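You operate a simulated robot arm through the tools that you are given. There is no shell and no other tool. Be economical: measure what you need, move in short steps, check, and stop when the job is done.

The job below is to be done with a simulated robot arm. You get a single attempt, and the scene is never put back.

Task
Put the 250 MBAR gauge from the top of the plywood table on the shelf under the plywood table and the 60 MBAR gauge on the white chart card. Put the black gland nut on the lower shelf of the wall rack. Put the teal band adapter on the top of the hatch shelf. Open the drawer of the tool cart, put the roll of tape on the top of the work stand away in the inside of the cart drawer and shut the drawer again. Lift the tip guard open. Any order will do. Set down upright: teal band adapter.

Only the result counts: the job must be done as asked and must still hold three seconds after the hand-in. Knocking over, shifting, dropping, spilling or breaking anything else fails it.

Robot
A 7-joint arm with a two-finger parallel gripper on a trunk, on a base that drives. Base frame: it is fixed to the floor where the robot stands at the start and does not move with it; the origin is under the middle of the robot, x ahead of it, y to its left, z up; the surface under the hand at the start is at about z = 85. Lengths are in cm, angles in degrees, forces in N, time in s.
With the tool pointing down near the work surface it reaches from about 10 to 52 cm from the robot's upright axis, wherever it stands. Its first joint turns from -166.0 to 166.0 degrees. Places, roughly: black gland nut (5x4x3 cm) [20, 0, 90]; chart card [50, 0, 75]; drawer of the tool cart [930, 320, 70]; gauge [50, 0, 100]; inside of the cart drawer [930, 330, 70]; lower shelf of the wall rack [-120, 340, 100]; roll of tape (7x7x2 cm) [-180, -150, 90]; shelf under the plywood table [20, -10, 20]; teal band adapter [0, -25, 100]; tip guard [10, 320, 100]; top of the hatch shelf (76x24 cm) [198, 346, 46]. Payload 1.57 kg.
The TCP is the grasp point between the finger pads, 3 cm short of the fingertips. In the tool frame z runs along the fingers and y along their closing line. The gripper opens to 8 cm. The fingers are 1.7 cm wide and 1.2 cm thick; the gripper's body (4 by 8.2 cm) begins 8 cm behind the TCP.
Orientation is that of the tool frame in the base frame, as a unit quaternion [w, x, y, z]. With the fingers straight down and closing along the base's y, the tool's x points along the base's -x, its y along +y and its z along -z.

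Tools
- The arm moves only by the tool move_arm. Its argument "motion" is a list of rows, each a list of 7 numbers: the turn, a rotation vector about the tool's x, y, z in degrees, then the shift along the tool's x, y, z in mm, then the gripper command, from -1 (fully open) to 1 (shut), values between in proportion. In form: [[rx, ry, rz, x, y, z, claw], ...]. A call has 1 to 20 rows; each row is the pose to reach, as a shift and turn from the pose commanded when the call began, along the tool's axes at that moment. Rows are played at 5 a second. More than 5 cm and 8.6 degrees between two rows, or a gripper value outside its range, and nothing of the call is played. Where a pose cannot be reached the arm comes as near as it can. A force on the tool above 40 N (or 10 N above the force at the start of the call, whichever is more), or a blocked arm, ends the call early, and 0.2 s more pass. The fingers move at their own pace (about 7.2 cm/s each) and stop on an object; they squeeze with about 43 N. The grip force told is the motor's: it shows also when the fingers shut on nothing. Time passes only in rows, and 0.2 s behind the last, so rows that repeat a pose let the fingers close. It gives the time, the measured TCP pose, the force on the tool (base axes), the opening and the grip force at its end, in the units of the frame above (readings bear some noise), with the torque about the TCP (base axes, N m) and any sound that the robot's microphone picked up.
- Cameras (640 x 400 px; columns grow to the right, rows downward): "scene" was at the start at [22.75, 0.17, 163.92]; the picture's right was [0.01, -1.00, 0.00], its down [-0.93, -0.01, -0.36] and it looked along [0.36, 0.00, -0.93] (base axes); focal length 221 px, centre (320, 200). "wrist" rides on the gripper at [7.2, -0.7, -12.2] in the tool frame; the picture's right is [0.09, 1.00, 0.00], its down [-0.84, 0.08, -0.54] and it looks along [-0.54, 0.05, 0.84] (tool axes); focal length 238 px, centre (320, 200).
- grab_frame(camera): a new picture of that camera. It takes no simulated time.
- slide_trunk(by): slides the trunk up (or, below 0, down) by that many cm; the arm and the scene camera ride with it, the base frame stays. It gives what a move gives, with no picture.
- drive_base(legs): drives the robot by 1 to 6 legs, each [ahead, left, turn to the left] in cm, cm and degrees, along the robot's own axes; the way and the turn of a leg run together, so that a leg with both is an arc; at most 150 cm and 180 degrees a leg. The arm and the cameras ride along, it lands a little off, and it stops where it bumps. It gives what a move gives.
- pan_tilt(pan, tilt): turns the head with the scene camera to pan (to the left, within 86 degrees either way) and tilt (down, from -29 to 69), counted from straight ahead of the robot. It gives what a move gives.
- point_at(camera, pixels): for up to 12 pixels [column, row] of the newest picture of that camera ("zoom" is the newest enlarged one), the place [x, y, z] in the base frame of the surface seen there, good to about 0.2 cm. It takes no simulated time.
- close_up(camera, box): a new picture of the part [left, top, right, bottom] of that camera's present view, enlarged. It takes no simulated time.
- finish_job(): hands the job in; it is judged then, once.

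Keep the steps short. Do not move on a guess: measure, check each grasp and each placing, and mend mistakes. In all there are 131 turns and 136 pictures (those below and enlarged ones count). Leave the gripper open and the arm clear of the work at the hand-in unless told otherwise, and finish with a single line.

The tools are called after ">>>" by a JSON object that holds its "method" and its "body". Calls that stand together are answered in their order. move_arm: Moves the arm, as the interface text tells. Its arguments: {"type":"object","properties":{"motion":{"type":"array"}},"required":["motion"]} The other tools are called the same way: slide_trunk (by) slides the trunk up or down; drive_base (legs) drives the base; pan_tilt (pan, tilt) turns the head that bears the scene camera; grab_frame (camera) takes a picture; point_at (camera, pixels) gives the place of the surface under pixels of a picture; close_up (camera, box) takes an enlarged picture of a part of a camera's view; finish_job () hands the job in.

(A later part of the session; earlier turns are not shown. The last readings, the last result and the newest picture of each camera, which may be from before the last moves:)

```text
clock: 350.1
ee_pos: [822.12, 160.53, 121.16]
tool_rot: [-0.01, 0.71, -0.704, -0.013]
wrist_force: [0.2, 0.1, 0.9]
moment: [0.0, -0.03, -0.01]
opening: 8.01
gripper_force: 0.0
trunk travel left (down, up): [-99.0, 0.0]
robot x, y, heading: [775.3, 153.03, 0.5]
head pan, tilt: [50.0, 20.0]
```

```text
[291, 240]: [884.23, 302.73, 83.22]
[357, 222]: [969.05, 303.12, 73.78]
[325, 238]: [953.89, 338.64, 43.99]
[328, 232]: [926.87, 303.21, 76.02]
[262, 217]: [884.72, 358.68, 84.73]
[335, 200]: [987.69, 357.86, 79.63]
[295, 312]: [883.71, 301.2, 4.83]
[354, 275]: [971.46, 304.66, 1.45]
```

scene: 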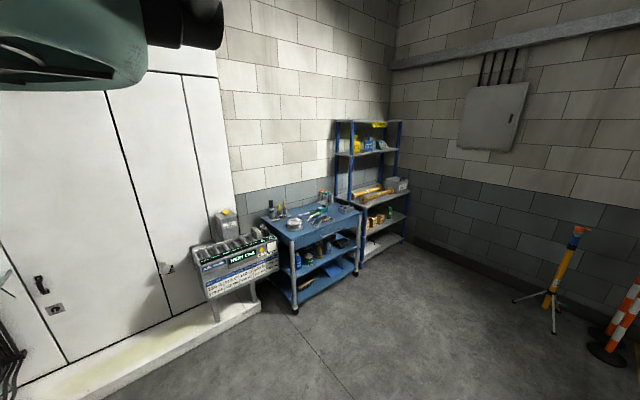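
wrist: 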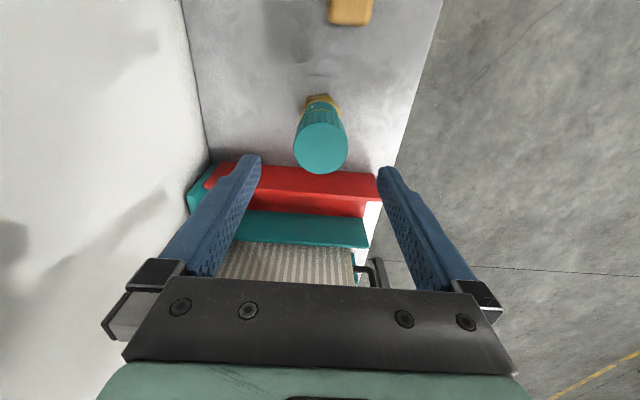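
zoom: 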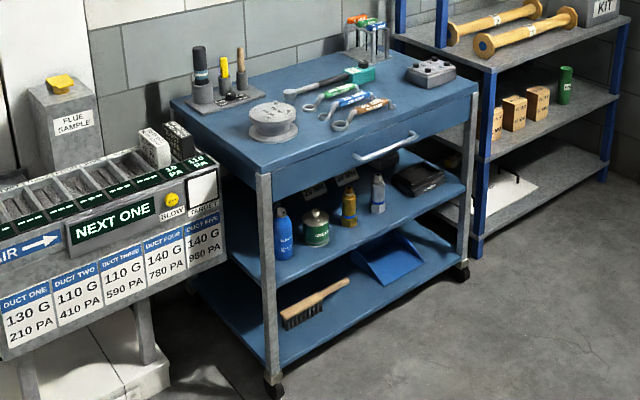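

Cart: front face y≈303, handle near (927, 300, 75). Move in front of it facing +y.

>>> {"method": "drive_base", "body": {"legs": [[145, 0, 0], [0, 0, 90], [62, 0, 0]]}}

>>> {"method": "pan_tilt", "body": {"pan": 0, "tilt": 50}}

>>> {"method": "grab_frame", "body": {"camera": "scene"}}

```text
clock: 364.2
ee_pos: [912.01, 262.81, 121.15]
tool_rot: [0.003, 1.0, 0.007, -0.017]
wrist_force: [-0.3, 0.3, -0.2]
moment: [-0.02, -0.01, 0.03]
opening: 7.98
gripper_force: 0.1
trunk travel left (down, up): [-99.0, 0.0]
robot x, y, heading: [919.53, 215.79, 90.7]
head pan, tilt: [50.0, 20.0]
```

```text
clock: 365.4
ee_pos: [912.03, 262.83, 121.26]
tool_rot: [0.002, 1.0, 0.007, -0.017]
wrist_force: [0.5, 0.6, -0.1]
moment: [0.01, -0.02, 0.0]
opening: 7.98
gripper_force: 0.0
trunk travel left (down, up): [-99.0, 0.0]
robot x, y, heading: [919.44, 216.3, 90.8]
head pan, tilt: [0.0, 50.0]
```

```text
38 pictures are left
```

scene: 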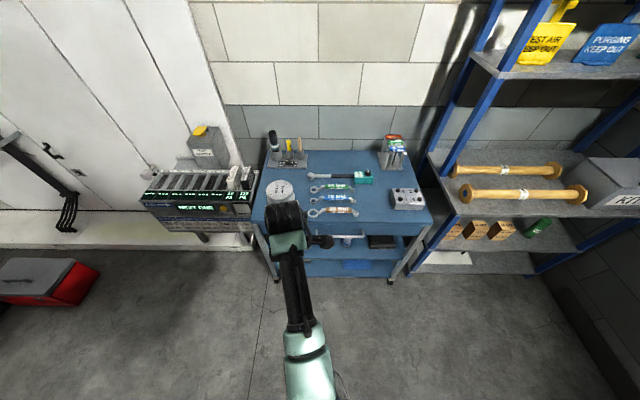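

>>> {"method": "close_up", "body": {"camera": "scene", "box": [250, 190, 450, 290]}}

>>> {"method": "point_at", "body": {"camera": "zoom", "pixels": [[330, 153], [345, 153], [365, 153], [285, 153], [340, 140], [450, 145], [380, 165], [300, 152], [260, 150], [320, 155]]}}

```text
3.20 times, centred on (350, 240) of scene
```

zoom: 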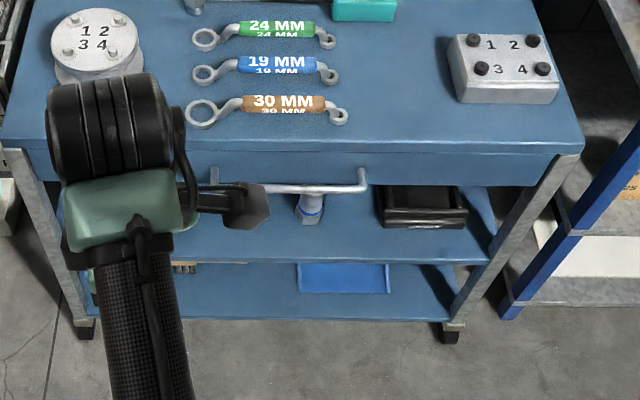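

```text
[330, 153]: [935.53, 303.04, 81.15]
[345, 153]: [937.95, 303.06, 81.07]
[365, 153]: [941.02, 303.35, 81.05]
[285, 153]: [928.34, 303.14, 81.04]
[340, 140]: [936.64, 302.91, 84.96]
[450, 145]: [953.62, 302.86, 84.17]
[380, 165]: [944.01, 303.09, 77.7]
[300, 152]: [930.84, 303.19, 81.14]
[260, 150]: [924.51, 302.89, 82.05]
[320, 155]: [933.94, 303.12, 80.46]
```

>>> {"method": "point_at", "body": {"camera": "zoom", "pixels": [[290, 189], [320, 189], [345, 188], [362, 180], [362, 172], [214, 176], [300, 188], [270, 188]]}}

>>> {"method": "move_arm", "body": {"motion": [[8, 0, 0, 15, 0, 0, 0.4], [16, 0, 0, 30, 0, 0, 0.4], [24, 0, 0, 45, 0, 0, 0.4], [32, 0, 0, 60, 0, 0, 0.4], [40, 0, 0, 75, 0, 0, 0.4], [45, 0, 0, 75, 0, 0, 0.4]]}}

```text
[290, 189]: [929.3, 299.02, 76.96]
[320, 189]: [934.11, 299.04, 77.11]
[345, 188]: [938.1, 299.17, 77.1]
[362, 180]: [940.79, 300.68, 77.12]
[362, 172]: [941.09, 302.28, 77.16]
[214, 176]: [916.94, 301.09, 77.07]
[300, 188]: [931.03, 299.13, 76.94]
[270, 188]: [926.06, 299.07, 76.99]
```

```text
clock: 366.8
ee_pos: [919.45, 263.02, 120.89]
tool_rot: [-0.382, 0.924, 0.0, -0.017]
wrist_force: [-0.8, 0.1, 0.1]
moment: [0.04, 0.0, 0.0]
opening: 2.4
gripper_force: 0.1
trunk travel left (down, up): [-99.0, 0.0]
robot x, y, heading: [919.69, 215.61, 90.7]
head pan, tilt: [0.0, 50.0]
```

Handle bar: x 917–941, y≈299.3, z≈76.9. Move right 9.5, lower trunk 30, ahead 31, then view.

>>> {"method": "slide_trunk", "body": {"by": -30}}

>>> {"method": "drive_base", "body": {"legs": [[0, -9.5, 0], [31, 0, 0]]}}

>>> {"method": "move_arm", "body": {"motion": [[0, 0, 0, 0, 33, 33, 0.4], [0, 0, 0, 0, 64, 64, 0.4]]}}

>>> {"method": "grab_frame", "body": {"camera": "wrist"}}

```text
clock: 369.8
ee_pos: [919.53, 262.96, 90.91]
tool_rot: [-0.38, 0.925, 0.0, -0.018]
wrist_force: [-0.8, -0.6, 0.4]
moment: [0.02, 0.01, -0.02]
opening: 2.38
gripper_force: 0.1
trunk travel left (down, up): [-69.0, 30.0]
robot x, y, heading: [919.35, 216.26, 90.7]
head pan, tilt: [0.0, 50.0]
```

```text
clock: 372.6
ee_pos: [928.77, 293.97, 90.96]
tool_rot: [-0.38, 0.925, -0.002, -0.016]
wrist_force: [0.1, 0.0, -0.1]
moment: [0.02, 0.02, 0.01]
opening: 2.4
gripper_force: 0.0
trunk travel left (down, up): [-69.0, 30.0]
robot x, y, heading: [928.86, 247.18, 90.4]
head pan, tilt: [0.0, 50.0]
```

```text
clock: 373.2
ee_pos: [928.28, 293.84, 81.88]
tool_rot: [-0.38, 0.925, -0.002, -0.017]
wrist_force: [0.9, -0.2, -0.2]
moment: [-0.02, 0.0, 0.02]
opening: 2.41
gripper_force: 0.2
trunk travel left (down, up): [-69.0, 30.0]
robot x, y, heading: [928.55, 246.92, 90.3]
head pan, tilt: [0.0, 50.0]
```

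```text
36 pictures are left
```

wrist: 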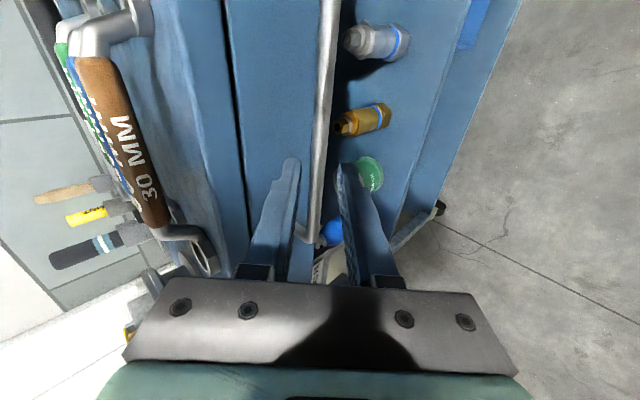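

Bar is centred. Insert 5.6 cm and close on it.

>>> {"method": "move_arm", "body": {"motion": [[0, 0, 0, 0, -1, 25, 0.4], [0, 0, 0, 0, -3, 45, 0.4], [0, 0, 0, 0, -3, 56, 0.4], [0, 0, 0, 0, -3, 56, 1], [0, 0, 0, 0, -3, 56, 1], [0, 0, 0, 0, -3, 56, 1]]}}

```text
clock: 374.6
ee_pos: [928.41, 297.84, 77.93]
tool_rot: [-0.378, 0.926, -0.001, -0.016]
wrist_force: [0.1, -5.9, -5.6]
moment: [-0.13, -0.41, 0.41]
opening: 1.36
gripper_force: 30.0
trunk travel left (down, up): [-69.0, 30.0]
robot x, y, heading: [928.87, 247.01, 90.7]
head pan, tilt: [0.0, 50.0]
```

Gripped. Pull the drawer by driving back 22 cm.

>>> {"method": "drive_base", "body": {"legs": [[-22, 0, 0]]}}

>>> {"method": "grab_frame", "body": {"camera": "scene"}}

```text
clock: 376.3
ee_pos: [928.3, 276.18, 77.97]
tool_rot: [-0.378, 0.925, -0.002, -0.017]
wrist_force: [-10.9, 2.2, -18.3]
moment: [-0.22, 0.08, 0.77]
opening: 1.37
gripper_force: 29.7
trunk travel left (down, up): [-69.0, 30.0]
robot x, y, heading: [928.74, 225.39, 90.3]
head pan, tilt: [0.0, 50.0]
```

```text
35 pictures are left
```

scene: 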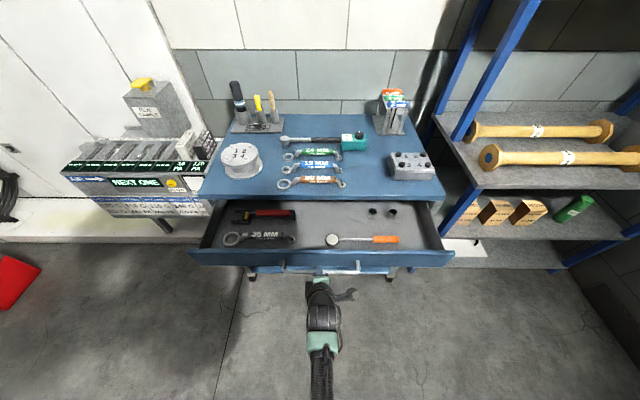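

Drawer is open ~22 cm with a few tools in it. Measure its inside, then release the handle.

>>> {"method": "point_at", "body": {"camera": "scene", "pixels": [[418, 235], [410, 215], [350, 220], [310, 240], [345, 240], [398, 240], [390, 212], [430, 248], [320, 215], [295, 240], [405, 225], [440, 250]]}}

>>> {"method": "move_arm", "body": {"motion": [[0, 0, 0, 0, 0, 0, 0.2], [0, 0, 0, 0, 0, 0, 0.2], [0, 0, 0, 0, 0, -30, 0.2], [0, 0, 0, 0, 0, -70, 0.2], [0, 0, 0, 0, 20, -100, 0.2]]}}

>>> {"method": "close_up", "body": {"camera": "scene", "box": [180, 180, 460, 300]}}

```text
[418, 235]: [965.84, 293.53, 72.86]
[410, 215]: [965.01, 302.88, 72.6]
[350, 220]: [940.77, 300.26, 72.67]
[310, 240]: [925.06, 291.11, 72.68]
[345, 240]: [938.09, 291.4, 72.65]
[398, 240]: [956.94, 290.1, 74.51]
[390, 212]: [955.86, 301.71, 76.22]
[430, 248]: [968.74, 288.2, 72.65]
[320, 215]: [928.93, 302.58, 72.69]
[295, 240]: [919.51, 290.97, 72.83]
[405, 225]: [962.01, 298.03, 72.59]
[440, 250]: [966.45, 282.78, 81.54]
```

```text
clock: 377.5
ee_pos: [928.83, 267.62, 83.72]
tool_rot: [-0.38, 0.925, -0.001, -0.018]
wrist_force: [-0.2, -0.4, 0.4]
moment: [-0.04, 0.03, -0.01]
opening: 3.2
gripper_force: 0.1
trunk travel left (down, up): [-69.0, 30.0]
robot x, y, heading: [929.04, 225.26, 90.4]
head pan, tilt: [0.0, 50.0]
```

```text
2.29 times, centred on (320, 240) of scene
```

zoom: 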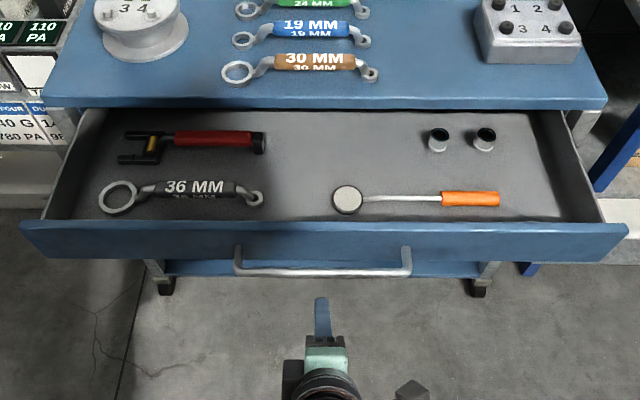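

Drawer floor z=72.7; free spot behind the mirror at about (933,298.5). Reset tool to straight-down (closing across), trunk up, and travel to the tape.

>>> {"method": "drive_base", "body": {"legs": [[-72, 0, 0]]}}

>>> {"method": "slide_trunk", "body": {"by": 30}}

>>> {"method": "move_arm", "body": {"motion": [[-8, 0, 0, 0, 0, 0, -1], [-16, 0, 0, 0, 0, 0, -1], [-24, 0, 0, 0, 0, 0, -1], [-32, 0, 0, 0, 0, 0, -1], [-40, 0, 0, 0, 0, 0, -1], [-45, 0, 0, 0, 0, 0, -1]]}}

>>> {"method": "move_arm", "body": {"motion": [[0, 0, 8, 0, 0, 0, -1], [0, 0, 16, 0, 0, 0, -1], [0, 0, 24, 0, 0, 0, -1], [0, 0, 32, 0, 0, 0, -1], [0, 0, 40, 0, 0, 0, -1], [0, 0, 48, 0, 0, 0, -1], [0, 0, 56, 0, 0, 0, -1], [0, 0, 64, 0, 0, 0, -1], [0, 0, 72, 0, 0, 0, -1], [0, 0, 80, 0, 0, 0, -1], [0, 0, 88, 0, 0, 0, -1], [0, 0, 90, 0, 0, 0, -1]]}}

>>> {"method": "drive_base", "body": {"legs": [[0, 150, 0], [0, 150, 0], [0, 150, 0], [0, 150, 0], [0, 150, 0], [0, 150, 0]]}}

```text
clock: 381.5
ee_pos: [929.27, 194.77, 83.72]
tool_rot: [-0.379, 0.925, 0.002, -0.02]
wrist_force: [0.7, -0.6, -0.1]
moment: [0.01, -0.01, 0.03]
opening: 3.19
gripper_force: 0.0
trunk travel left (down, up): [-69.0, 30.0]
robot x, y, heading: [929.9, 152.48, 90.7]
head pan, tilt: [0.0, 50.0]
```

```text
clock: 384.5
ee_pos: [929.25, 194.78, 113.71]
tool_rot: [-0.379, 0.925, 0.003, -0.02]
wrist_force: [0.0, 0.0, -0.2]
moment: [-0.03, -0.05, -0.02]
opening: 3.22
gripper_force: 0.1
trunk travel left (down, up): [-99.0, 0.0]
robot x, y, heading: [929.59, 152.58, 90.9]
head pan, tilt: [0.0, 50.0]
```

```text
clock: 385.9
ee_pos: [929.36, 194.76, 113.8]
tool_rot: [0.005, 1.0, 0.008, -0.017]
wrist_force: [-0.5, 0.4, 0.6]
moment: [-0.01, 0.0, -0.01]
opening: 7.97
gripper_force: 0.1
trunk travel left (down, up): [-99.0, 0.0]
robot x, y, heading: [929.77, 152.27, 90.4]
head pan, tilt: [0.0, 50.0]
```

```text
clock: 388.5
ee_pos: [929.26, 194.82, 113.74]
tool_rot: [0.015, 0.712, -0.702, -0.01]
wrist_force: [-0.8, 0.2, 0.6]
moment: [-0.06, 0.0, -0.02]
opening: 7.99
gripper_force: 0.0
trunk travel left (down, up): [-99.0, 0.0]
robot x, y, heading: [929.63, 152.64, 91.0]
head pan, tilt: [0.0, 50.0]
```

```text
clock: 431.1
ee_pos: [28.7, 186.23, 113.65]
tool_rot: [0.015, 0.708, -0.706, -0.009]
wrist_force: [1.3, -0.7, 0.1]
moment: [-0.02, 0.06, 0.01]
opening: 8.04
gripper_force: 0.0
trunk travel left (down, up): [-99.0, 0.0]
robot x, y, heading: [28.18, 143.23, 90.2]
head pan, tilt: [0.0, 50.0]
```

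>>> {"method": "drive_base", "body": {"legs": [[0, 113, 0], [-150, 0, 0], [-65, 0, 0], [0, 0, 90]]}}

>>> {"method": "pan_tilt", "body": {"pan": 30, "tilt": 40}}

>>> {"method": "grab_frame", "body": {"camera": "scene"}}

```text
clock: 451.0
ee_pos: [-125.09, -73.37, 113.76]
tool_rot: [0.016, 1.0, 0.005, 0.005]
wrist_force: [0.1, 0.5, -0.7]
moment: [-0.01, -0.01, -0.03]
opening: 7.98
gripper_force: 0.0
trunk travel left (down, up): [-99.0, 0.0]
robot x, y, heading: [-82.44, -73.13, -179.5]
head pan, tilt: [0.0, 50.0]
```

```text
clock: 452.0
ee_pos: [-124.94, -73.48, 113.71]
tool_rot: [0.017, 1.0, 0.005, 0.003]
wrist_force: [0.2, -0.3, -0.3]
moment: [-0.02, 0.02, -0.01]
opening: 8.01
gripper_force: 0.0
trunk travel left (down, up): [-99.0, 0.0]
robot x, y, heading: [-82.46, -72.88, -179.3]
head pan, tilt: [30.0, 40.0]
```

```text
33 pictures are left
```

scene: 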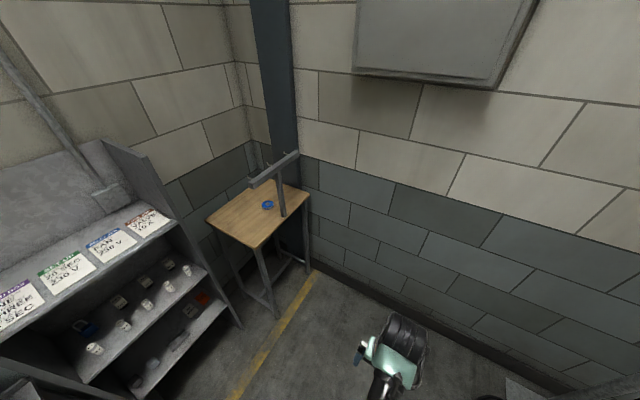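

>>> {"method": "close_up", "body": {"camera": "scene", "box": [195, 140, 325, 270]}}

>>> {"method": "point_at", "body": {"camera": "scene", "pixels": [[268, 204], [263, 206], [274, 206], [268, 210], [282, 212], [298, 155], [253, 185], [258, 245], [209, 218], [307, 190], [276, 310], [252, 192]]}}

```text
3.08 times, centred on (260, 205) of scene
```

zoom: 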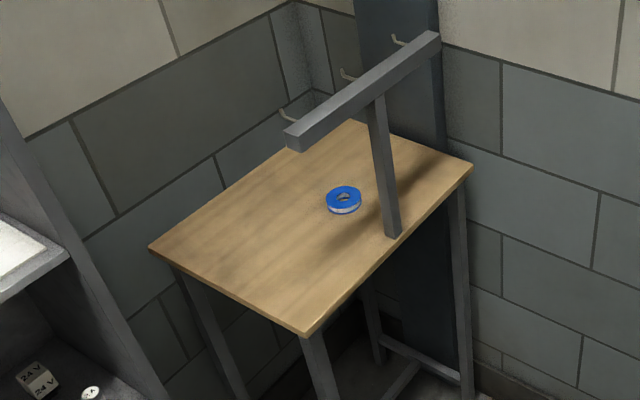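

```text
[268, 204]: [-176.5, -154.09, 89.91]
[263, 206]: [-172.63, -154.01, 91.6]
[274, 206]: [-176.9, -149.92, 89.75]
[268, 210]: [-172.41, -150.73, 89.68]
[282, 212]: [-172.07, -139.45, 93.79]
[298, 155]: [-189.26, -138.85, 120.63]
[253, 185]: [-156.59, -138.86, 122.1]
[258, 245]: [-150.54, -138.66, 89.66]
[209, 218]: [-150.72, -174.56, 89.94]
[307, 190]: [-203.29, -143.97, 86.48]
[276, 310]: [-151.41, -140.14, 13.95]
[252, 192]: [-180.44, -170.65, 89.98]
```

>>> {"method": "point_at", "body": {"camera": "scene", "pixels": [[106, 144], [143, 160], [60, 160], [176, 222], [130, 180], [240, 322], [150, 205], [345, 340], [20, 140], [290, 180], [163, 190]]}}

```text
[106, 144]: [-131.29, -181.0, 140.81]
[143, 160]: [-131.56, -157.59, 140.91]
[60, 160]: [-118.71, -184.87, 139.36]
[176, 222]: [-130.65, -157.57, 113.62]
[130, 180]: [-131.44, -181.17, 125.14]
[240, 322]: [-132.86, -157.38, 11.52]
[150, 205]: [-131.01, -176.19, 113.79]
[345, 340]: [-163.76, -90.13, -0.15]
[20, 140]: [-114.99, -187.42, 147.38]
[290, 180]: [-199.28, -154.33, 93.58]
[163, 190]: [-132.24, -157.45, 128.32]
```

Tape at ≈(−174.5,−152.7), top z≈92, with a post/bar (z 117–123, y≈−139, x −189..−156) beside it and the gray rack (x>−131.5, y<−157) at the other side. I'll retract the arm, place the robot at (−129,−138) and slide in along −x. First retract and move.

>>> {"method": "move_arm", "body": {"motion": [[1, 0, 0, 45, 0, 0, -1], [2, 0, 0, 90, 0, 0, -1], [2, 0, 0, 135, 0, 0, -1], [2, 0, 0, 180, 0, 0, -1], [2, 0, 0, 220, 0, 0, -1]]}}

>>> {"method": "drive_base", "body": {"legs": [[46, 0, 0], [0, 64, -0.5]]}}

>>> {"method": "grab_frame", "body": {"camera": "wrist"}}

```text
clock: 453.2
ee_pos: [-102.79, -73.17, 113.95]
tool_rot: [0.0, 1.0, 0.005, 0.003]
wrist_force: [0.0, -1.0, -0.5]
moment: [0.04, 0.01, 0.02]
opening: 7.99
gripper_force: 0.0
trunk travel left (down, up): [-99.0, 0.0]
robot x, y, heading: [-82.54, -73.13, -179.7]
head pan, tilt: [30.0, 40.0]
```

```text
clock: 459.1
ee_pos: [-149.33, -137.26, 113.93]
tool_rot: [0.0, 1.0, 0.0, 0.004]
wrist_force: [0.3, 0.9, 0.0]
moment: [0.01, 0.0, -0.02]
opening: 8.0
gripper_force: 0.1
trunk travel left (down, up): [-99.0, 0.0]
robot x, y, heading: [-128.87, -137.89, 179.8]
head pan, tilt: [30.0, 40.0]
```

```text
31 pictures are left
```

wrist: 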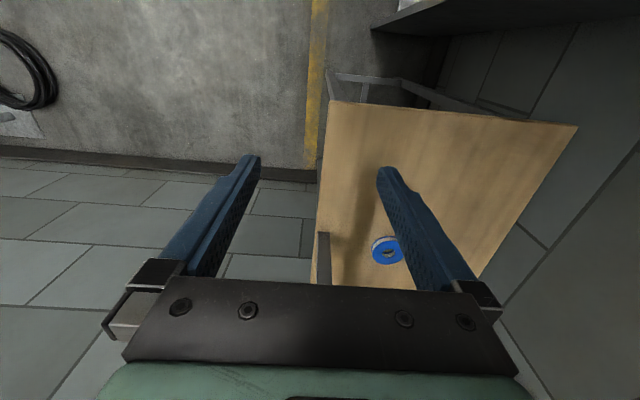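

>>> {"method": "move_arm", "body": {"motion": [[0, 0, 0, 0, 40, 0, -1], [0, 0, 0, 0, 80, 0, -1], [0, 0, 0, 0, 120, 0, -1], [0, 0, 0, 0, 154, 0, -1], [0, 0, 0, -40, 154, 25, -1], [0, 0, 0, -80, 154, 50, -1], [0, 0, 0, -120, 154, 75, -1], [0, 0, 0, -155, 154, 90, -1]]}}

>>> {"method": "grab_frame", "body": {"camera": "wrist"}}

```text
clock: 460.9
ee_pos: [-164.94, -152.85, 104.84]
tool_rot: [0.0, 1.0, 0.0, 0.004]
wrist_force: [0.0, -0.1, -0.3]
moment: [-0.01, -0.02, -0.01]
opening: 8.02
gripper_force: 0.0
trunk travel left (down, up): [-99.0, 0.0]
robot x, y, heading: [-129.27, -137.81, 179.8]
head pan, tilt: [30.0, 40.0]
```

```text
30 pictures are left
```

wrist: 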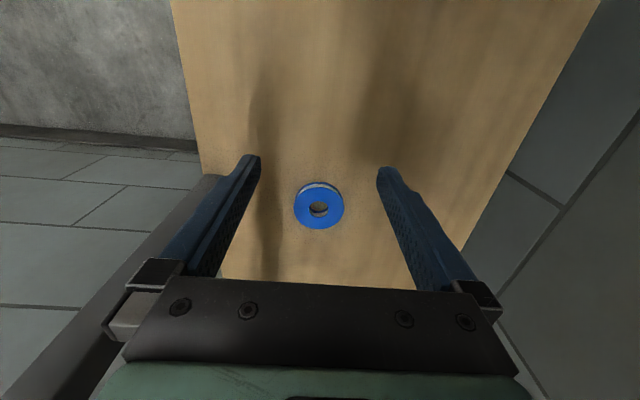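

>>> {"method": "point_at", "body": {"camera": "wrist", "pixels": [[300, 206], [338, 207], [319, 193], [319, 226], [319, 210], [297, 208], [341, 208], [200, 190], [120, 310]]}}

>>> {"method": "close_up", "body": {"camera": "wrist", "box": [280, 170, 360, 240]}}

```text
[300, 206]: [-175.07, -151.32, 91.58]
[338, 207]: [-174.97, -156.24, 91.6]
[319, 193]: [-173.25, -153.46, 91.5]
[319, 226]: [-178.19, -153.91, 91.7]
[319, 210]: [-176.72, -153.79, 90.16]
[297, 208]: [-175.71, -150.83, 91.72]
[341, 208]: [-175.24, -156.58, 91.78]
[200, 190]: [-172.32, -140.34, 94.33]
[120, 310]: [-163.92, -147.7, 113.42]
```

```text
5.71 times, centred on (320, 205) of wrist
```

zoom: 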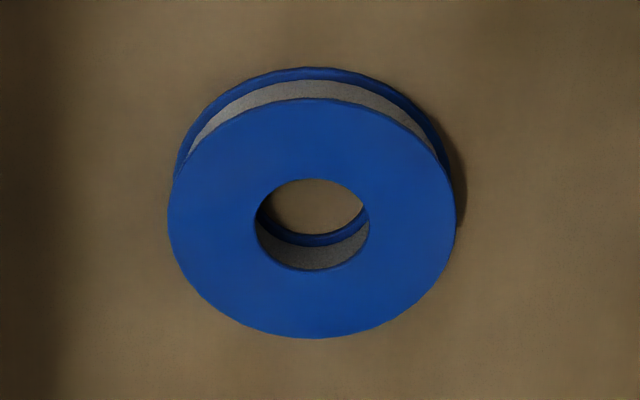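

Tape centre (−175.5,−153.7), dia ≈6.6. Move above it, descend to tips ~2 mm above the board, close.

>>> {"method": "move_arm", "body": {"motion": [[0, 0, 0, -40, 4, 0, -1], [0, 0, 0, -80, 8, 0, -1], [0, 0, 0, -106, 8.5, 0, -1], [0, 0, 0, -106, 8.5, 45, -1], [0, 0, 0, -106, 8.5, 90, -1], [0, 0, 0, -106, 8.5, 113, -1], [0, 0, 0, -106, 8.5, 115, -1], [0, 0, 0, -106, 8.5, 115, 1], [0, 0, 0, -106, 8.5, 115, 1], [0, 0, 0, -106, 8.5, 115, 1]]}}

>>> {"method": "grab_frame", "body": {"camera": "wrist"}}

```text
clock: 463.1
ee_pos: [-173.38, -152.95, 95.34]
tool_rot: [0.0, 1.0, -0.001, 0.003]
wrist_force: [0.1, 0.3, 0.0]
moment: [0.0, 0.0, -0.06]
opening: 0.02
gripper_force: 19.2
out of reach, approached as far as the arm can: row 5, 6, 7, 8, 9, 10
trunk travel left (down, up): [-99.0, 0.0]
robot x, y, heading: [-128.97, -137.45, 179.8]
head pan, tilt: [30.0, 40.0]
```

```text
28 pictures are left
```

wrist: 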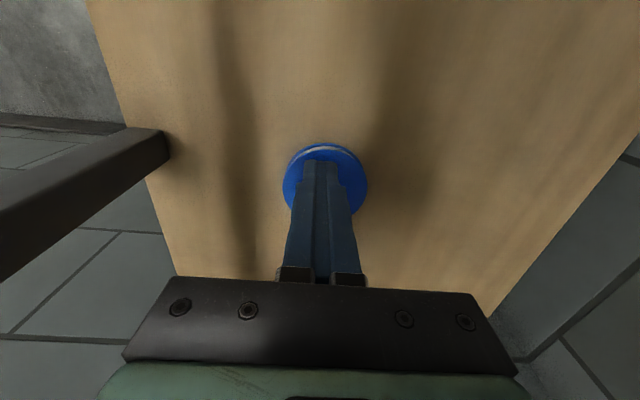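

Arm bottomed out above the tape (closed on nothing). Raise, open, centre, then lower the trunk 5.5.

>>> {"method": "move_arm", "body": {"motion": [[0, 0, 0, 0, 0, -40, -1], [0, 0, 0, -10, 4, -40, -1], [0, 0, 0, -21, 7.5, -40, -1], [0, 0, 0, -21, 7.5, -40, -1]]}}

>>> {"method": "slide_trunk", "body": {"by": -4.5}}

>>> {"method": "grab_frame", "body": {"camera": "wrist"}}

```text
clock: 464.1
ee_pos: [-176.24, -154.17, 98.66]
tool_rot: [0.0, 1.0, 0.0, 0.004]
wrist_force: [-0.3, 0.2, 0.2]
moment: [-0.01, 0.01, -0.03]
opening: 8.0
gripper_force: 0.1
out of reach, approached as far as the arm can: row 1, 2, 3, 4
trunk travel left (down, up): [-99.0, 0.0]
robot x, y, heading: [-128.93, -137.81, 179.7]
head pan, tilt: [30.0, 40.0]
```

```text
clock: 465.0
ee_pos: [-176.02, -154.1, 94.04]
tool_rot: [0.0, 1.0, -0.001, 0.003]
wrist_force: [0.2, -0.3, -0.2]
moment: [0.01, 0.0, -0.01]
opening: 8.0
gripper_force: 0.0
trunk travel left (down, up): [-94.5, 4.5]
robot x, y, heading: [-128.84, -137.78, 179.9]
head pan, tilt: [30.0, 40.0]
```

```text
27 pictures are left
```

wrist: 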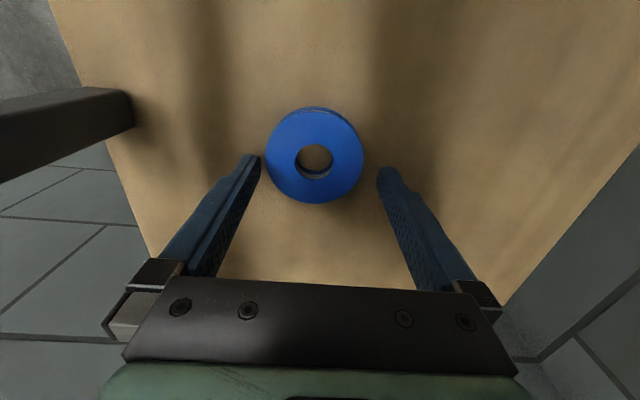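

>>> {"method": "move_arm", "body": {"motion": [[0, 0, 0, 0, -4, 0, -1], [0, 0, 0, 5, -4, 4, -1], [0, 0, 0, 5, -4, 8, -1], [0, 0, 0, 5, -4, 8, 0.2], [0, 0, 0, 5, -4, 8, 1], [0, 0, 0, 5, -4, 8, 1], [0, 0, 0, 5, -4, 8, 1]]}}

>>> {"method": "grab_frame", "body": {"camera": "wrist"}}

```text
clock: 466.6
ee_pos: [-175.51, -153.71, 93.32]
tool_rot: [0.0, 1.0, 0.0, 0.004]
wrist_force: [0.2, 0.1, -0.2]
moment: [-0.02, 0.0, 0.02]
opening: 6.31
gripper_force: 43.1
trunk travel left (down, up): [-94.5, 4.5]
robot x, y, heading: [-128.66, -137.59, 179.7]
head pan, tilt: [30.0, 40.0]
```

```text
26 pictures are left
```

wrist: 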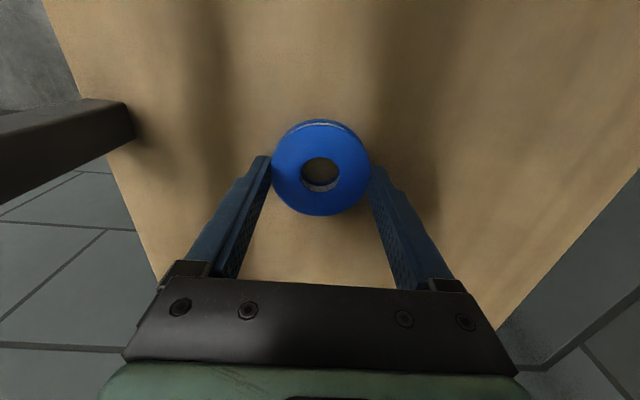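

Tape held (6.31 cm). Lift, slide out along +x, then bring the hand back in front of the robot.

>>> {"method": "move_arm", "body": {"motion": [[0, 0, 0, 0, 0, -25, 1], [0, 0, 0, 0, 0, -50, 1], [0, 0, 0, 45, 0, -65, 1], [0, 0, 0, 90, 0, -80, 1], [0, 0, 0, 135, 0, -95, 1], [0, 0, 0, 180, 0, -110, 1], [0, 0, 0, 225, 0, -110, 1], [0, 0, 0, 265, 0, -110, 1], [0, 0, 0, 265, -45, -110, 1], [0, 0, 0, 265, -90, -110, 1], [0, 0, 0, 265, -135, -130, 1], [0, 0, 0, 265, -155, -150, 1]]}}

>>> {"method": "slide_trunk", "body": {"by": 4.5}}

>>> {"method": "grab_frame", "body": {"camera": "wrist"}}

```text
clock: 468.0
ee_pos: [-171.85, -160.64, 93.06]
tool_rot: [0.001, 1.0, 0.002, -0.006]
wrist_force: [6.0, 4.2, 21.2]
moment: [0.19, -0.26, 0.0]
opening: 6.32
gripper_force: 42.7
out of reach, approached as far as the arm can: row 1, 2, 3, 4, 5, 6
trunk travel left (down, up): [-94.5, 4.5]
robot x, y, heading: [-129.17, -137.62, 179.5]
head pan, tilt: [30.0, 40.0]
stopped in row 6: the force on the tool passed its limit at 102 N (the readings are from after the stop); the commanded pose is now the measured one
```

```text
clock: 468.9
ee_pos: [-171.79, -160.65, 97.3]
tool_rot: [0.003, 1.0, 0.002, -0.005]
wrist_force: [-0.8, -0.5, -1.0]
moment: [-0.01, 0.01, 0.01]
opening: 6.28
gripper_force: 42.9
trunk travel left (down, up): [-99.0, 0.0]
robot x, y, heading: [-128.88, -137.36, 179.7]
head pan, tilt: [30.0, 40.0]
```

```text
25 pictures are left
```

wrist: 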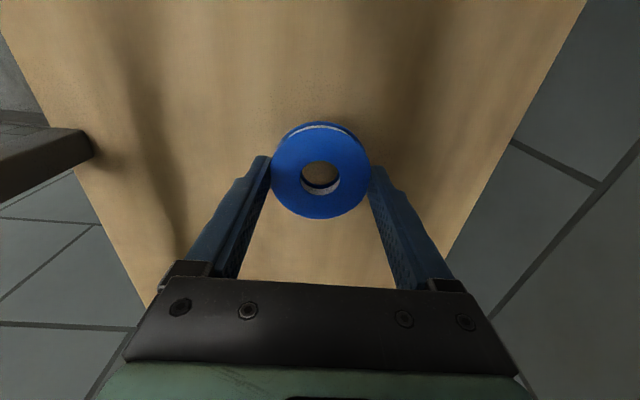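

The lift wasn't reachable at that extension and the hand dragged sideways a bit; the tape is still held, now 4 cm above the board. Pull straight back horizontally, then up and over.

>>> {"method": "move_arm", "body": {"motion": [[0, 0, 0, 30, 0, 0, 1], [0, 0, 0, 60, 0, 0, 1], [0, 0, 0, 100, 0, -20, 1], [0, 0, 0, 140, 0, -50, 1], [0, 0, 0, 180, 0, -80, 1], [0, 0, 0, 215, 0, -110, 1], [0, 0, 0, 250, 0, -110, 1]]}}

>>> {"method": "grab_frame", "body": {"camera": "wrist"}}

>>> {"method": "grab_frame", "body": {"camera": "scene"}}

```text
clock: 470.5
ee_pos: [-152.56, -173.51, 93.87]
tool_rot: [0.001, 1.0, 0.002, -0.006]
wrist_force: [0.4, -1.1, -0.5]
moment: [0.02, 0.02, 0.01]
opening: 6.3
gripper_force: 42.5
out of reach, approached as far as the arm can: row 1, 2, 3, 4, 5, 6, 7
trunk travel left (down, up): [-99.0, 0.0]
robot x, y, heading: [-128.58, -137.56, 179.7]
head pan, tilt: [30.0, 40.0]
```

```text
24 pictures are left
```

wrist: 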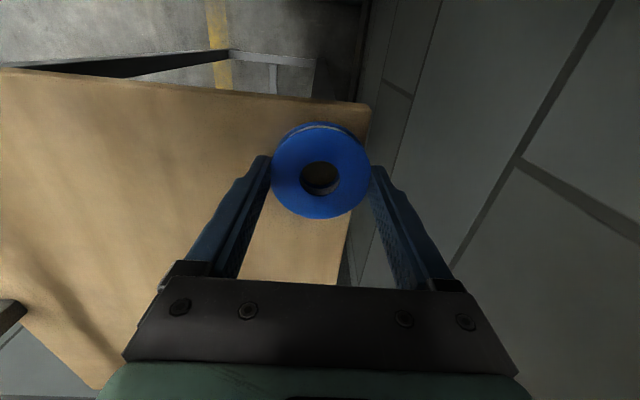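

```text
23 pictures are left
```

scene: 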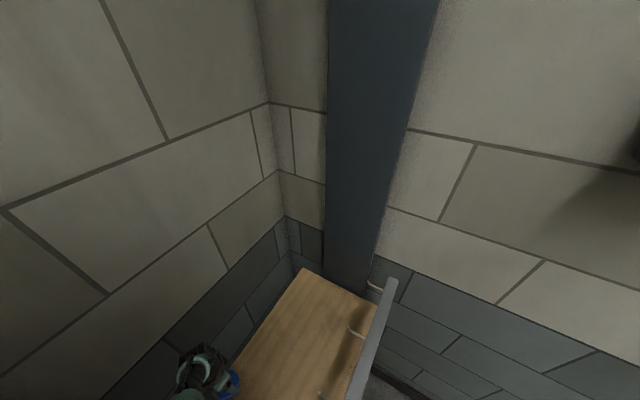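

The arm seems stuck near a joint limit with this azimuth. Test a small pure lift from here.

>>> {"method": "move_arm", "body": {"motion": [[0, 0, 0, 0, 0, -20, 1], [0, 0, 0, 0, 0, -40, 1], [0, 0, 0, 0, 0, -40, 1]]}}

```text
clock: 471.3
ee_pos: [-153.56, -174.91, 95.58]
tool_rot: [0.001, 1.0, 0.002, -0.006]
wrist_force: [-0.6, 0.9, -0.1]
moment: [0.01, 0.0, 0.0]
opening: 6.3
gripper_force: 43.1
out of reach, approached as far as the arm can: row 1, 2, 3
trunk travel left (down, up): [-99.0, 0.0]
robot x, y, heading: [-129.03, -137.62, 179.7]
head pan, tilt: [30.0, 40.0]
```

The limit looks like the wrist bend with the tool straight down; earlier forward-pitched poses were freer. Tilt the tool outward along the arm direction while lifting.

>>> {"method": "move_arm", "body": {"motion": [[-5, -3.4, 0, 0, 0, -8, 1], [-10, -6.8, 0, 0, 0, -16, 1], [-15, -10.1, 0, 0, 0, -26, 1], [-20, -13.5, 0, 0, 0, -40, 1], [-24, -16, 0, 0, 0, -60, 1], [-24, -16, 0, 0, 0, -60, 1]]}}

```text
clock: 472.1
ee_pos: [-154.98, -177.86, 94.01]
tool_rot: [0.122, 0.989, 0.0, -0.089]
wrist_force: [5.3, 6.8, 21.9]
moment: [1.03, -0.24, -0.19]
opening: 6.31
gripper_force: 43.7
out of reach, approached as far as the arm can: row 1, 2, 3, 4
trunk travel left (down, up): [-99.0, 0.0]
robot x, y, heading: [-128.81, -137.53, 179.6]
head pan, tilt: [30.0, 40.0]
stopped in row 4: the force on the tool passed its limit at 62 N (the readings are from after the stop); the commanded pose is now the measured one
```

The tape is touching the board edge now. In this arm branch height grows with reach, so swing the hand back along an arc (r≈49) to the original pick direction with the tool straight again, lifting to z≈97.5.

>>> {"method": "move_arm", "body": {"motion": [[5, 3.6, 0, -40, -13, -12, 1], [10, 7.2, 0, -73, -35, -27, 1], [13.9, 10.1, 0, -102, -62, -34, 1], [13.9, 10.1, 0, -129, -92, -36, 1], [13.9, 10.1, 0, -153, -123, -40, 1], [13.9, 10.1, 0, -174, -157, -44, 1], [13.9, 10.1, 0, -192, -192, -50, 1], [13.9, 10.1, 0, -207, -228, -56, 1]]}}

>>> {"method": "grab_frame", "body": {"camera": "wrist"}}

```text
clock: 473.9
ee_pos: [-175.17, -153.97, 97.21]
tool_rot: [0.002, 1.0, 0.002, 0.0]
wrist_force: [0.2, -0.2, -0.4]
moment: [-0.01, -0.01, -0.01]
opening: 6.29
gripper_force: 43.7
out of reach, approached as far as the arm can: row 3, 4
trunk travel left (down, up): [-99.0, 0.0]
robot x, y, heading: [-128.61, -137.69, 179.6]
head pan, tilt: [30.0, 40.0]
```

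```text
22 pictures are left
```

wrist: 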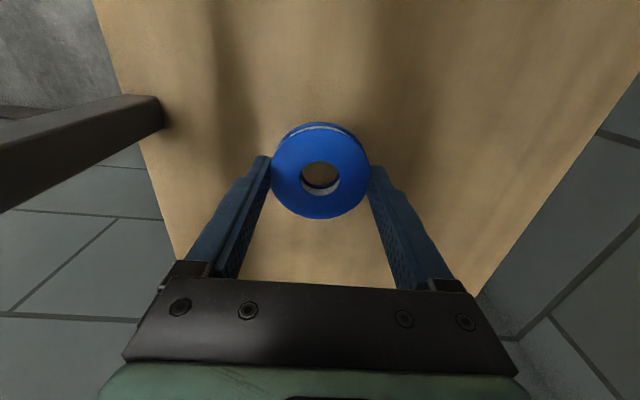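

Back at the pick direction with 4 cm clearance. Drive out backwards 31 cm, then right (+y) 60.

>>> {"method": "drive_base", "body": {"legs": [[-31, 0, 0], [0, -62, 0]]}}

>>> {"method": "pan_tilt", "body": {"pan": 35, "tilt": 40}}

>>> {"method": "grab_frame", "body": {"camera": "scene"}}

```text
clock: 479.1
ee_pos: [-143.89, -91.88, 97.25]
tool_rot: [0.0, 1.0, 0.001, -0.001]
wrist_force: [-0.7, 0.8, 0.4]
moment: [-0.02, -0.02, -0.01]
opening: 6.27
gripper_force: 43.0
trunk travel left (down, up): [-99.0, 0.0]
robot x, y, heading: [-97.95, -75.25, 179.7]
head pan, tilt: [30.0, 40.0]
```

```text
clock: 479.8
ee_pos: [-143.96, -91.93, 97.23]
tool_rot: [0.002, 1.0, 0.001, -0.001]
wrist_force: [0.1, 0.6, -0.1]
moment: [0.01, -0.01, 0.02]
opening: 6.3
gripper_force: 43.4
trunk travel left (down, up): [-99.0, 0.0]
robot x, y, heading: [-97.78, -75.38, 179.8]
head pan, tilt: [35.0, 40.0]
```

```text
21 pictures are left
```

scene: 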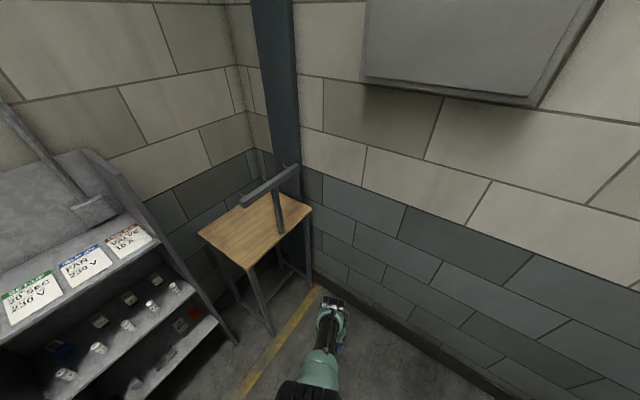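

>>> {"method": "point_at", "body": {"camera": "scene", "pixels": [[248, 269], [199, 233], [310, 210], [243, 207], [280, 230]]}}

>>> {"method": "move_arm", "body": {"motion": [[0, 0, 0, 0, -30, 0, 1], [0, 0, 0, 0, -60, 0, 1], [0, 0, 0, 0, -90, 0, 1], [0, 0, 0, 0, -120, 0, 1], [0, 0, 0, 0, -150, 0, 1]]}}

```text
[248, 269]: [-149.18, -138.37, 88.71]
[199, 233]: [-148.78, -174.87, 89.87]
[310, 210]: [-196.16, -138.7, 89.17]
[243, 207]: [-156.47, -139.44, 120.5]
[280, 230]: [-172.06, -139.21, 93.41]
```

```text
clock: 481.0
ee_pos: [-144.05, -76.86, 97.01]
tool_rot: [0.003, 1.0, 0.001, -0.001]
wrist_force: [0.5, 0.4, 1.2]
moment: [-0.03, 0.0, -0.02]
opening: 6.29
gripper_force: 42.7
trunk travel left (down, up): [-99.0, 0.0]
robot x, y, heading: [-98.1, -75.4, 179.9]
head pan, tilt: [35.0, 40.0]
```

The stand and post are where they were. Now carry the tape to the cart: turn to heading 90, go to the y≈150 lane, then right all the way.

>>> {"method": "drive_base", "body": {"legs": [[0, 0, -90], [145, 0, 0], [82, 0, 0], [0, -135, 0], [0, -150, 0], [0, -150, 0]]}}

>>> {"method": "drive_base", "body": {"legs": [[0, -150, 0], [0, -150, 0], [0, -150, 0], [0, -145, 0]]}}

```text
clock: 516.4
ee_pos: [334.27, 198.36, 97.01]
tool_rot: [0.0, 0.707, -0.707, -0.001]
wrist_force: [0.2, 0.1, 0.0]
moment: [-0.01, -0.01, 0.01]
opening: 6.3
gripper_force: 43.0
trunk travel left (down, up): [-99.0, 0.0]
robot x, y, heading: [335.68, 152.23, 90.0]
head pan, tilt: [35.0, 40.0]
```

```text
clock: 544.8
ee_pos: [930.49, 202.72, 97.1]
tool_rot: [0.0, 0.711, -0.703, -0.001]
wrist_force: [0.4, 0.2, -0.1]
moment: [0.03, 0.0, 0.02]
opening: 6.28
gripper_force: 43.0
trunk travel left (down, up): [-99.0, 0.0]
robot x, y, heading: [931.96, 156.48, 90.4]
head pan, tilt: [35.0, 40.0]
```

Advance 75 and look at the drawer.

>>> {"method": "drive_base", "body": {"legs": [[75, 0, -0.4]]}}

>>> {"method": "pan_tilt", "body": {"pan": 0, "tilt": 55}}

>>> {"method": "grab_frame", "body": {"camera": "wrist"}}

>>> {"method": "grab_frame", "body": {"camera": "scene"}}

```text
clock: 548.8
ee_pos: [931.24, 278.19, 97.22]
tool_rot: [0.0, -0.707, 0.708, 0.002]
wrist_force: [-0.5, 0.5, 0.1]
moment: [0.02, 0.01, 0.0]
opening: 6.31
gripper_force: 43.1
trunk travel left (down, up): [-99.0, 0.0]
robot x, y, heading: [932.07, 231.74, 89.7]
head pan, tilt: [35.0, 40.0]
```

```text
clock: 549.9
ee_pos: [931.24, 278.23, 97.22]
tool_rot: [-0.001, -0.707, 0.708, 0.002]
wrist_force: [-0.5, 0.0, -0.7]
moment: [-0.01, -0.01, 0.01]
opening: 6.28
gripper_force: 42.7
trunk travel left (down, up): [-99.0, 0.0]
robot x, y, heading: [932.65, 231.71, 89.2]
head pan, tilt: [0.0, 55.0]
```

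```text
20 pictures are left
```

wrist: 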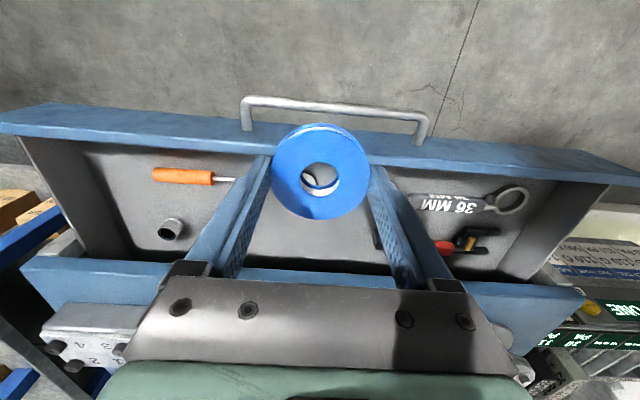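

```text
19 pictures are left
```

scene: 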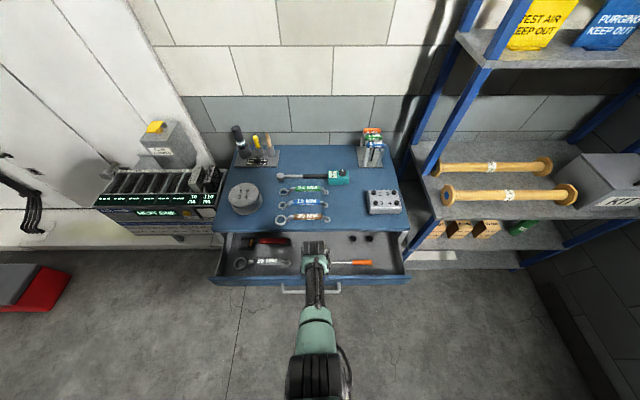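

Drawer is still open. Measure the drawer contents around the intended spot.

>>> {"method": "point_at", "body": {"camera": "wrist", "pixels": [[455, 246], [305, 178], [322, 245], [170, 228], [212, 180], [420, 200], [320, 262], [280, 262], [300, 280], [290, 235], [375, 242], [320, 205]]}}

>>> {"method": "close_up", "body": {"camera": "scene", "box": [200, 220, 420, 310]}}

```text
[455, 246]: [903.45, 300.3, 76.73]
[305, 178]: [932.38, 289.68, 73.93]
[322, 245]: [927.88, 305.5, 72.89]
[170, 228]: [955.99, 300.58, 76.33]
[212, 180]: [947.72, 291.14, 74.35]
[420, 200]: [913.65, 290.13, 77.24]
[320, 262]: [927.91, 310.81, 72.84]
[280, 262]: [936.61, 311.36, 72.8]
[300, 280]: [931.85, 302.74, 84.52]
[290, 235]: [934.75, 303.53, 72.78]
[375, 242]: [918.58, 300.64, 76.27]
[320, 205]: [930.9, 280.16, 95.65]
```

```text
2.91 times, centred on (310, 265) of scene
```

zoom: 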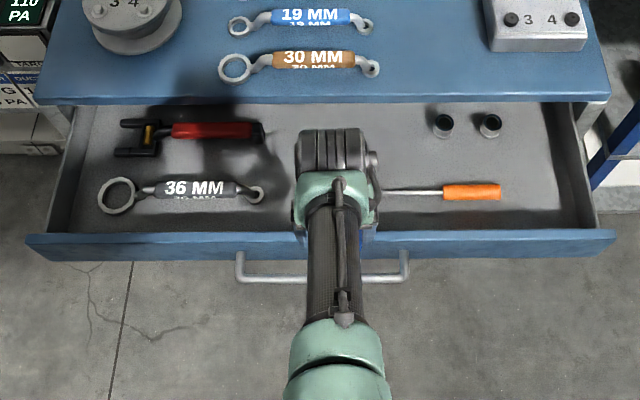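

Target tape centre (932.5, 298). Drive ahead 19.8, right 1.3; then lower with the trunk.

>>> {"method": "drive_base", "body": {"legs": [[19.7, -1.2, 0.6]]}}

>>> {"method": "slide_trunk", "body": {"by": -14}}

>>> {"method": "grab_frame", "body": {"camera": "wrist"}}

```text
clock: 551.4
ee_pos: [932.04, 297.82, 97.24]
tool_rot: [0.001, 0.711, -0.704, -0.002]
wrist_force: [-1.1, -0.4, -0.2]
moment: [-0.04, 0.01, 0.0]
opening: 6.29
gripper_force: 42.8
trunk travel left (down, up): [-99.0, 0.0]
robot x, y, heading: [933.5, 251.48, 90.0]
head pan, tilt: [0.0, 55.0]
```

```text
clock: 553.1
ee_pos: [932.11, 297.81, 83.15]
tool_rot: [0.0, 0.71, -0.704, -0.001]
wrist_force: [1.2, 0.3, 0.2]
moment: [0.03, 0.02, -0.03]
opening: 6.3
gripper_force: 43.6
trunk travel left (down, up): [-85.0, 14.0]
robot x, y, heading: [933.62, 252.23, 90.1]
head pan, tilt: [0.0, 55.0]
```

```text
17 pictures are left
```

wrist: 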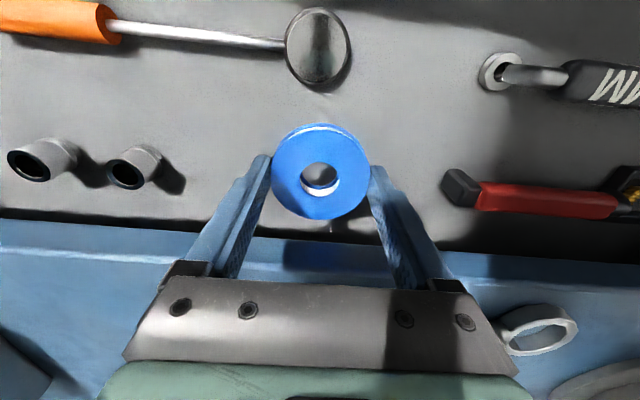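

Clear on all sides. Lower a further 6.8 cm to near the drawer floor.

>>> {"method": "slide_trunk", "body": {"by": -6.8}}

```text
clock: 554.2
ee_pos: [931.93, 297.98, 76.3]
tool_rot: [0.0, 0.711, -0.703, -0.002]
wrist_force: [0.4, -0.3, 0.0]
moment: [-0.03, 0.04, 0.02]
opening: 6.31
gripper_force: 42.6
trunk travel left (down, up): [-78.2, 20.8]
robot x, y, heading: [933.7, 251.45, 90.0]
head pan, tilt: [0.0, 55.0]
```

>>> {"method": "slide_trunk", "body": {"by": -0.2}}

>>> {"method": "move_arm", "body": {"motion": [[0, 0, 0, 0, 0, 0, -0.6], [0, 0, 0, 0, 0, 0, -0.9], [0, 0, 0, 0, 0, 0, -0.9], [0, 0, 0, 0, 0, 0, -0.9]]}}

>>> {"method": "slide_trunk", "body": {"by": 21}}

>>> {"method": "grab_frame", "body": {"camera": "wrist"}}

```text
clock: 554.7
ee_pos: [931.99, 297.9, 76.22]
tool_rot: [0.001, 0.71, -0.704, -0.001]
wrist_force: [-0.3, -1.0, -0.3]
moment: [-0.02, 0.0, 0.01]
opening: 6.28
gripper_force: 43.1
trunk travel left (down, up): [-78.0, 21.0]
robot x, y, heading: [933.67, 251.37, 90.2]
head pan, tilt: [0.0, 55.0]
```

```text
clock: 555.7
ee_pos: [932.0, 297.81, 76.11]
tool_rot: [0.002, 0.71, -0.704, -0.002]
wrist_force: [1.0, -0.6, -0.2]
moment: [0.0, -0.03, 0.05]
opening: 7.62
gripper_force: 0.1
trunk travel left (down, up): [-78.0, 21.0]
robot x, y, heading: [933.8, 251.59, 90.1]
head pan, tilt: [0.0, 55.0]
```

```text
clock: 558.0
ee_pos: [932.01, 297.88, 97.13]
tool_rot: [0.001, 0.71, -0.704, -0.001]
wrist_force: [-0.1, -1.1, 0.3]
moment: [0.01, -0.01, -0.02]
opening: 7.59
gripper_force: 0.1
trunk travel left (down, up): [-99.0, 0.0]
robot x, y, heading: [933.7, 251.6, 89.9]
head pan, tilt: [0.0, 55.0]
```

```text
16 pictures are left
```

wrist: 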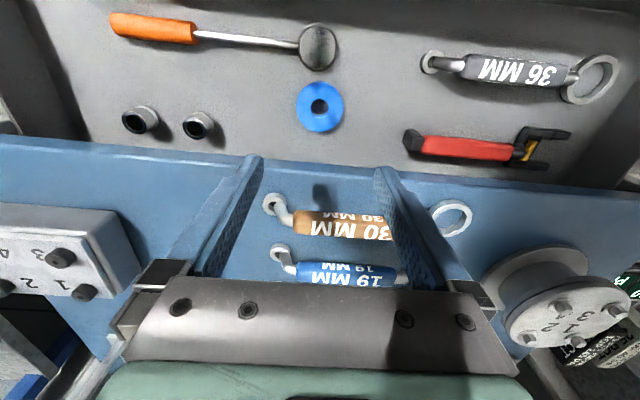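

Tape lies in the drawer. Back off 34, close fingers, lower to handle height, then push the handle forward to shut the drawer.

>>> {"method": "drive_base", "body": {"legs": [[-34, 0, 0]]}}

>>> {"method": "move_arm", "body": {"motion": [[0, 0, 0, 0, 0, 0, 1], [0, 0, 0, 0, 0, 0, 1], [0, 0, 0, 0, 0, 0, 1], [0, 0, 0, 0, 0, 0, 1]]}}

>>> {"method": "slide_trunk", "body": {"by": -20.5}}

>>> {"method": "drive_base", "body": {"legs": [[20, 0, 0]]}}

>>> {"method": "grab_frame", "body": {"camera": "wrist"}}

```text
clock: 560.2
ee_pos: [932.03, 263.97, 97.17]
tool_rot: [0.001, 0.711, -0.704, -0.001]
wrist_force: [-0.7, -0.5, -0.2]
moment: [-0.04, 0.02, -0.02]
opening: 7.6
gripper_force: 0.0
trunk travel left (down, up): [-99.0, 0.0]
robot x, y, heading: [934.07, 217.72, 90.4]
head pan, tilt: [0.0, 55.0]
```

```text
clock: 561.2
ee_pos: [932.11, 263.96, 97.07]
tool_rot: [0.001, 0.71, -0.704, -0.002]
wrist_force: [0.6, 0.4, 0.0]
moment: [0.03, 0.01, 0.01]
opening: 0.0
gripper_force: 21.5
trunk travel left (down, up): [-99.0, 0.0]
robot x, y, heading: [933.76, 217.57, 89.9]
head pan, tilt: [0.0, 55.0]
```

```text
clock: 563.4
ee_pos: [932.05, 263.97, 76.53]
tool_rot: [0.0, 0.71, -0.704, -0.001]
wrist_force: [-0.5, 1.1, -0.2]
moment: [0.0, 0.0, -0.02]
opening: 0.0
gripper_force: 21.1
trunk travel left (down, up): [-78.5, 20.5]
robot x, y, heading: [933.96, 217.64, 90.0]
head pan, tilt: [0.0, 55.0]
```

```text
clock: 565.0
ee_pos: [931.92, 283.61, 76.58]
tool_rot: [0.001, 0.71, -0.705, -0.001]
wrist_force: [-0.7, 0.3, 0.2]
moment: [-0.03, 0.01, 0.01]
opening: 0.0
gripper_force: 21.9
trunk travel left (down, up): [-78.5, 20.5]
robot x, y, heading: [933.54, 237.28, 90.1]
head pan, tilt: [0.0, 55.0]
```

```text
15 pictures are left
```

wrist: 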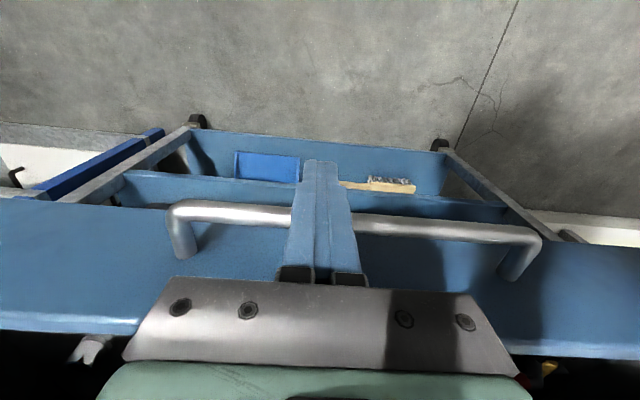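

Pushing the handle works with little force. Continue 14.2.

>>> {"method": "drive_base", "body": {"legs": [[14.2, 0, 0]]}}

>>> {"method": "drive_base", "body": {"legs": [[1.5, 0, 0]]}}

>>> {"method": "grab_frame", "body": {"camera": "scene"}}

```text
clock: 566.3
ee_pos: [931.93, 297.8, 76.62]
tool_rot: [0.001, 0.71, -0.704, -0.002]
wrist_force: [-0.4, -4.4, 7.2]
moment: [-0.06, -0.03, -0.04]
opening: 0.0
gripper_force: 21.1
trunk travel left (down, up): [-78.5, 20.5]
robot x, y, heading: [933.57, 251.6, 90.0]
head pan, tilt: [0.0, 55.0]
```

```text
clock: 567.2
ee_pos: [931.89, 297.72, 76.09]
tool_rot: [0.012, 0.71, -0.704, 0.01]
wrist_force: [0.7, -3.5, 3.6]
moment: [0.01, -0.01, -0.06]
opening: 0.02
gripper_force: 21.5
trunk travel left (down, up): [-78.5, 20.5]
robot x, y, heading: [933.91, 252.74, 90.1]
head pan, tilt: [0.0, 55.0]
stopped in leg 1: the force on the tool passed its limit at 48 N (the readings are from after the stop); the commanded pose is now the measured one
```

```text
14 pictures are left
```

scene: 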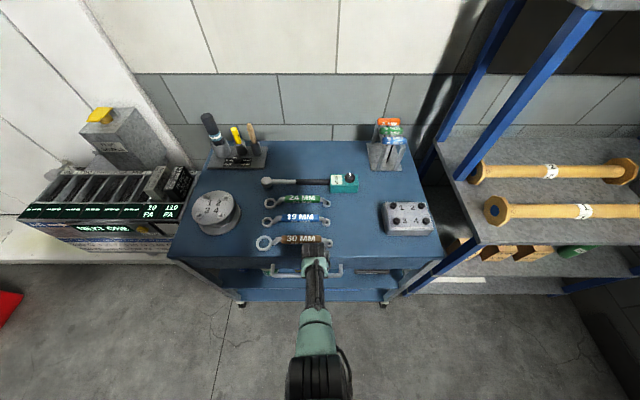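

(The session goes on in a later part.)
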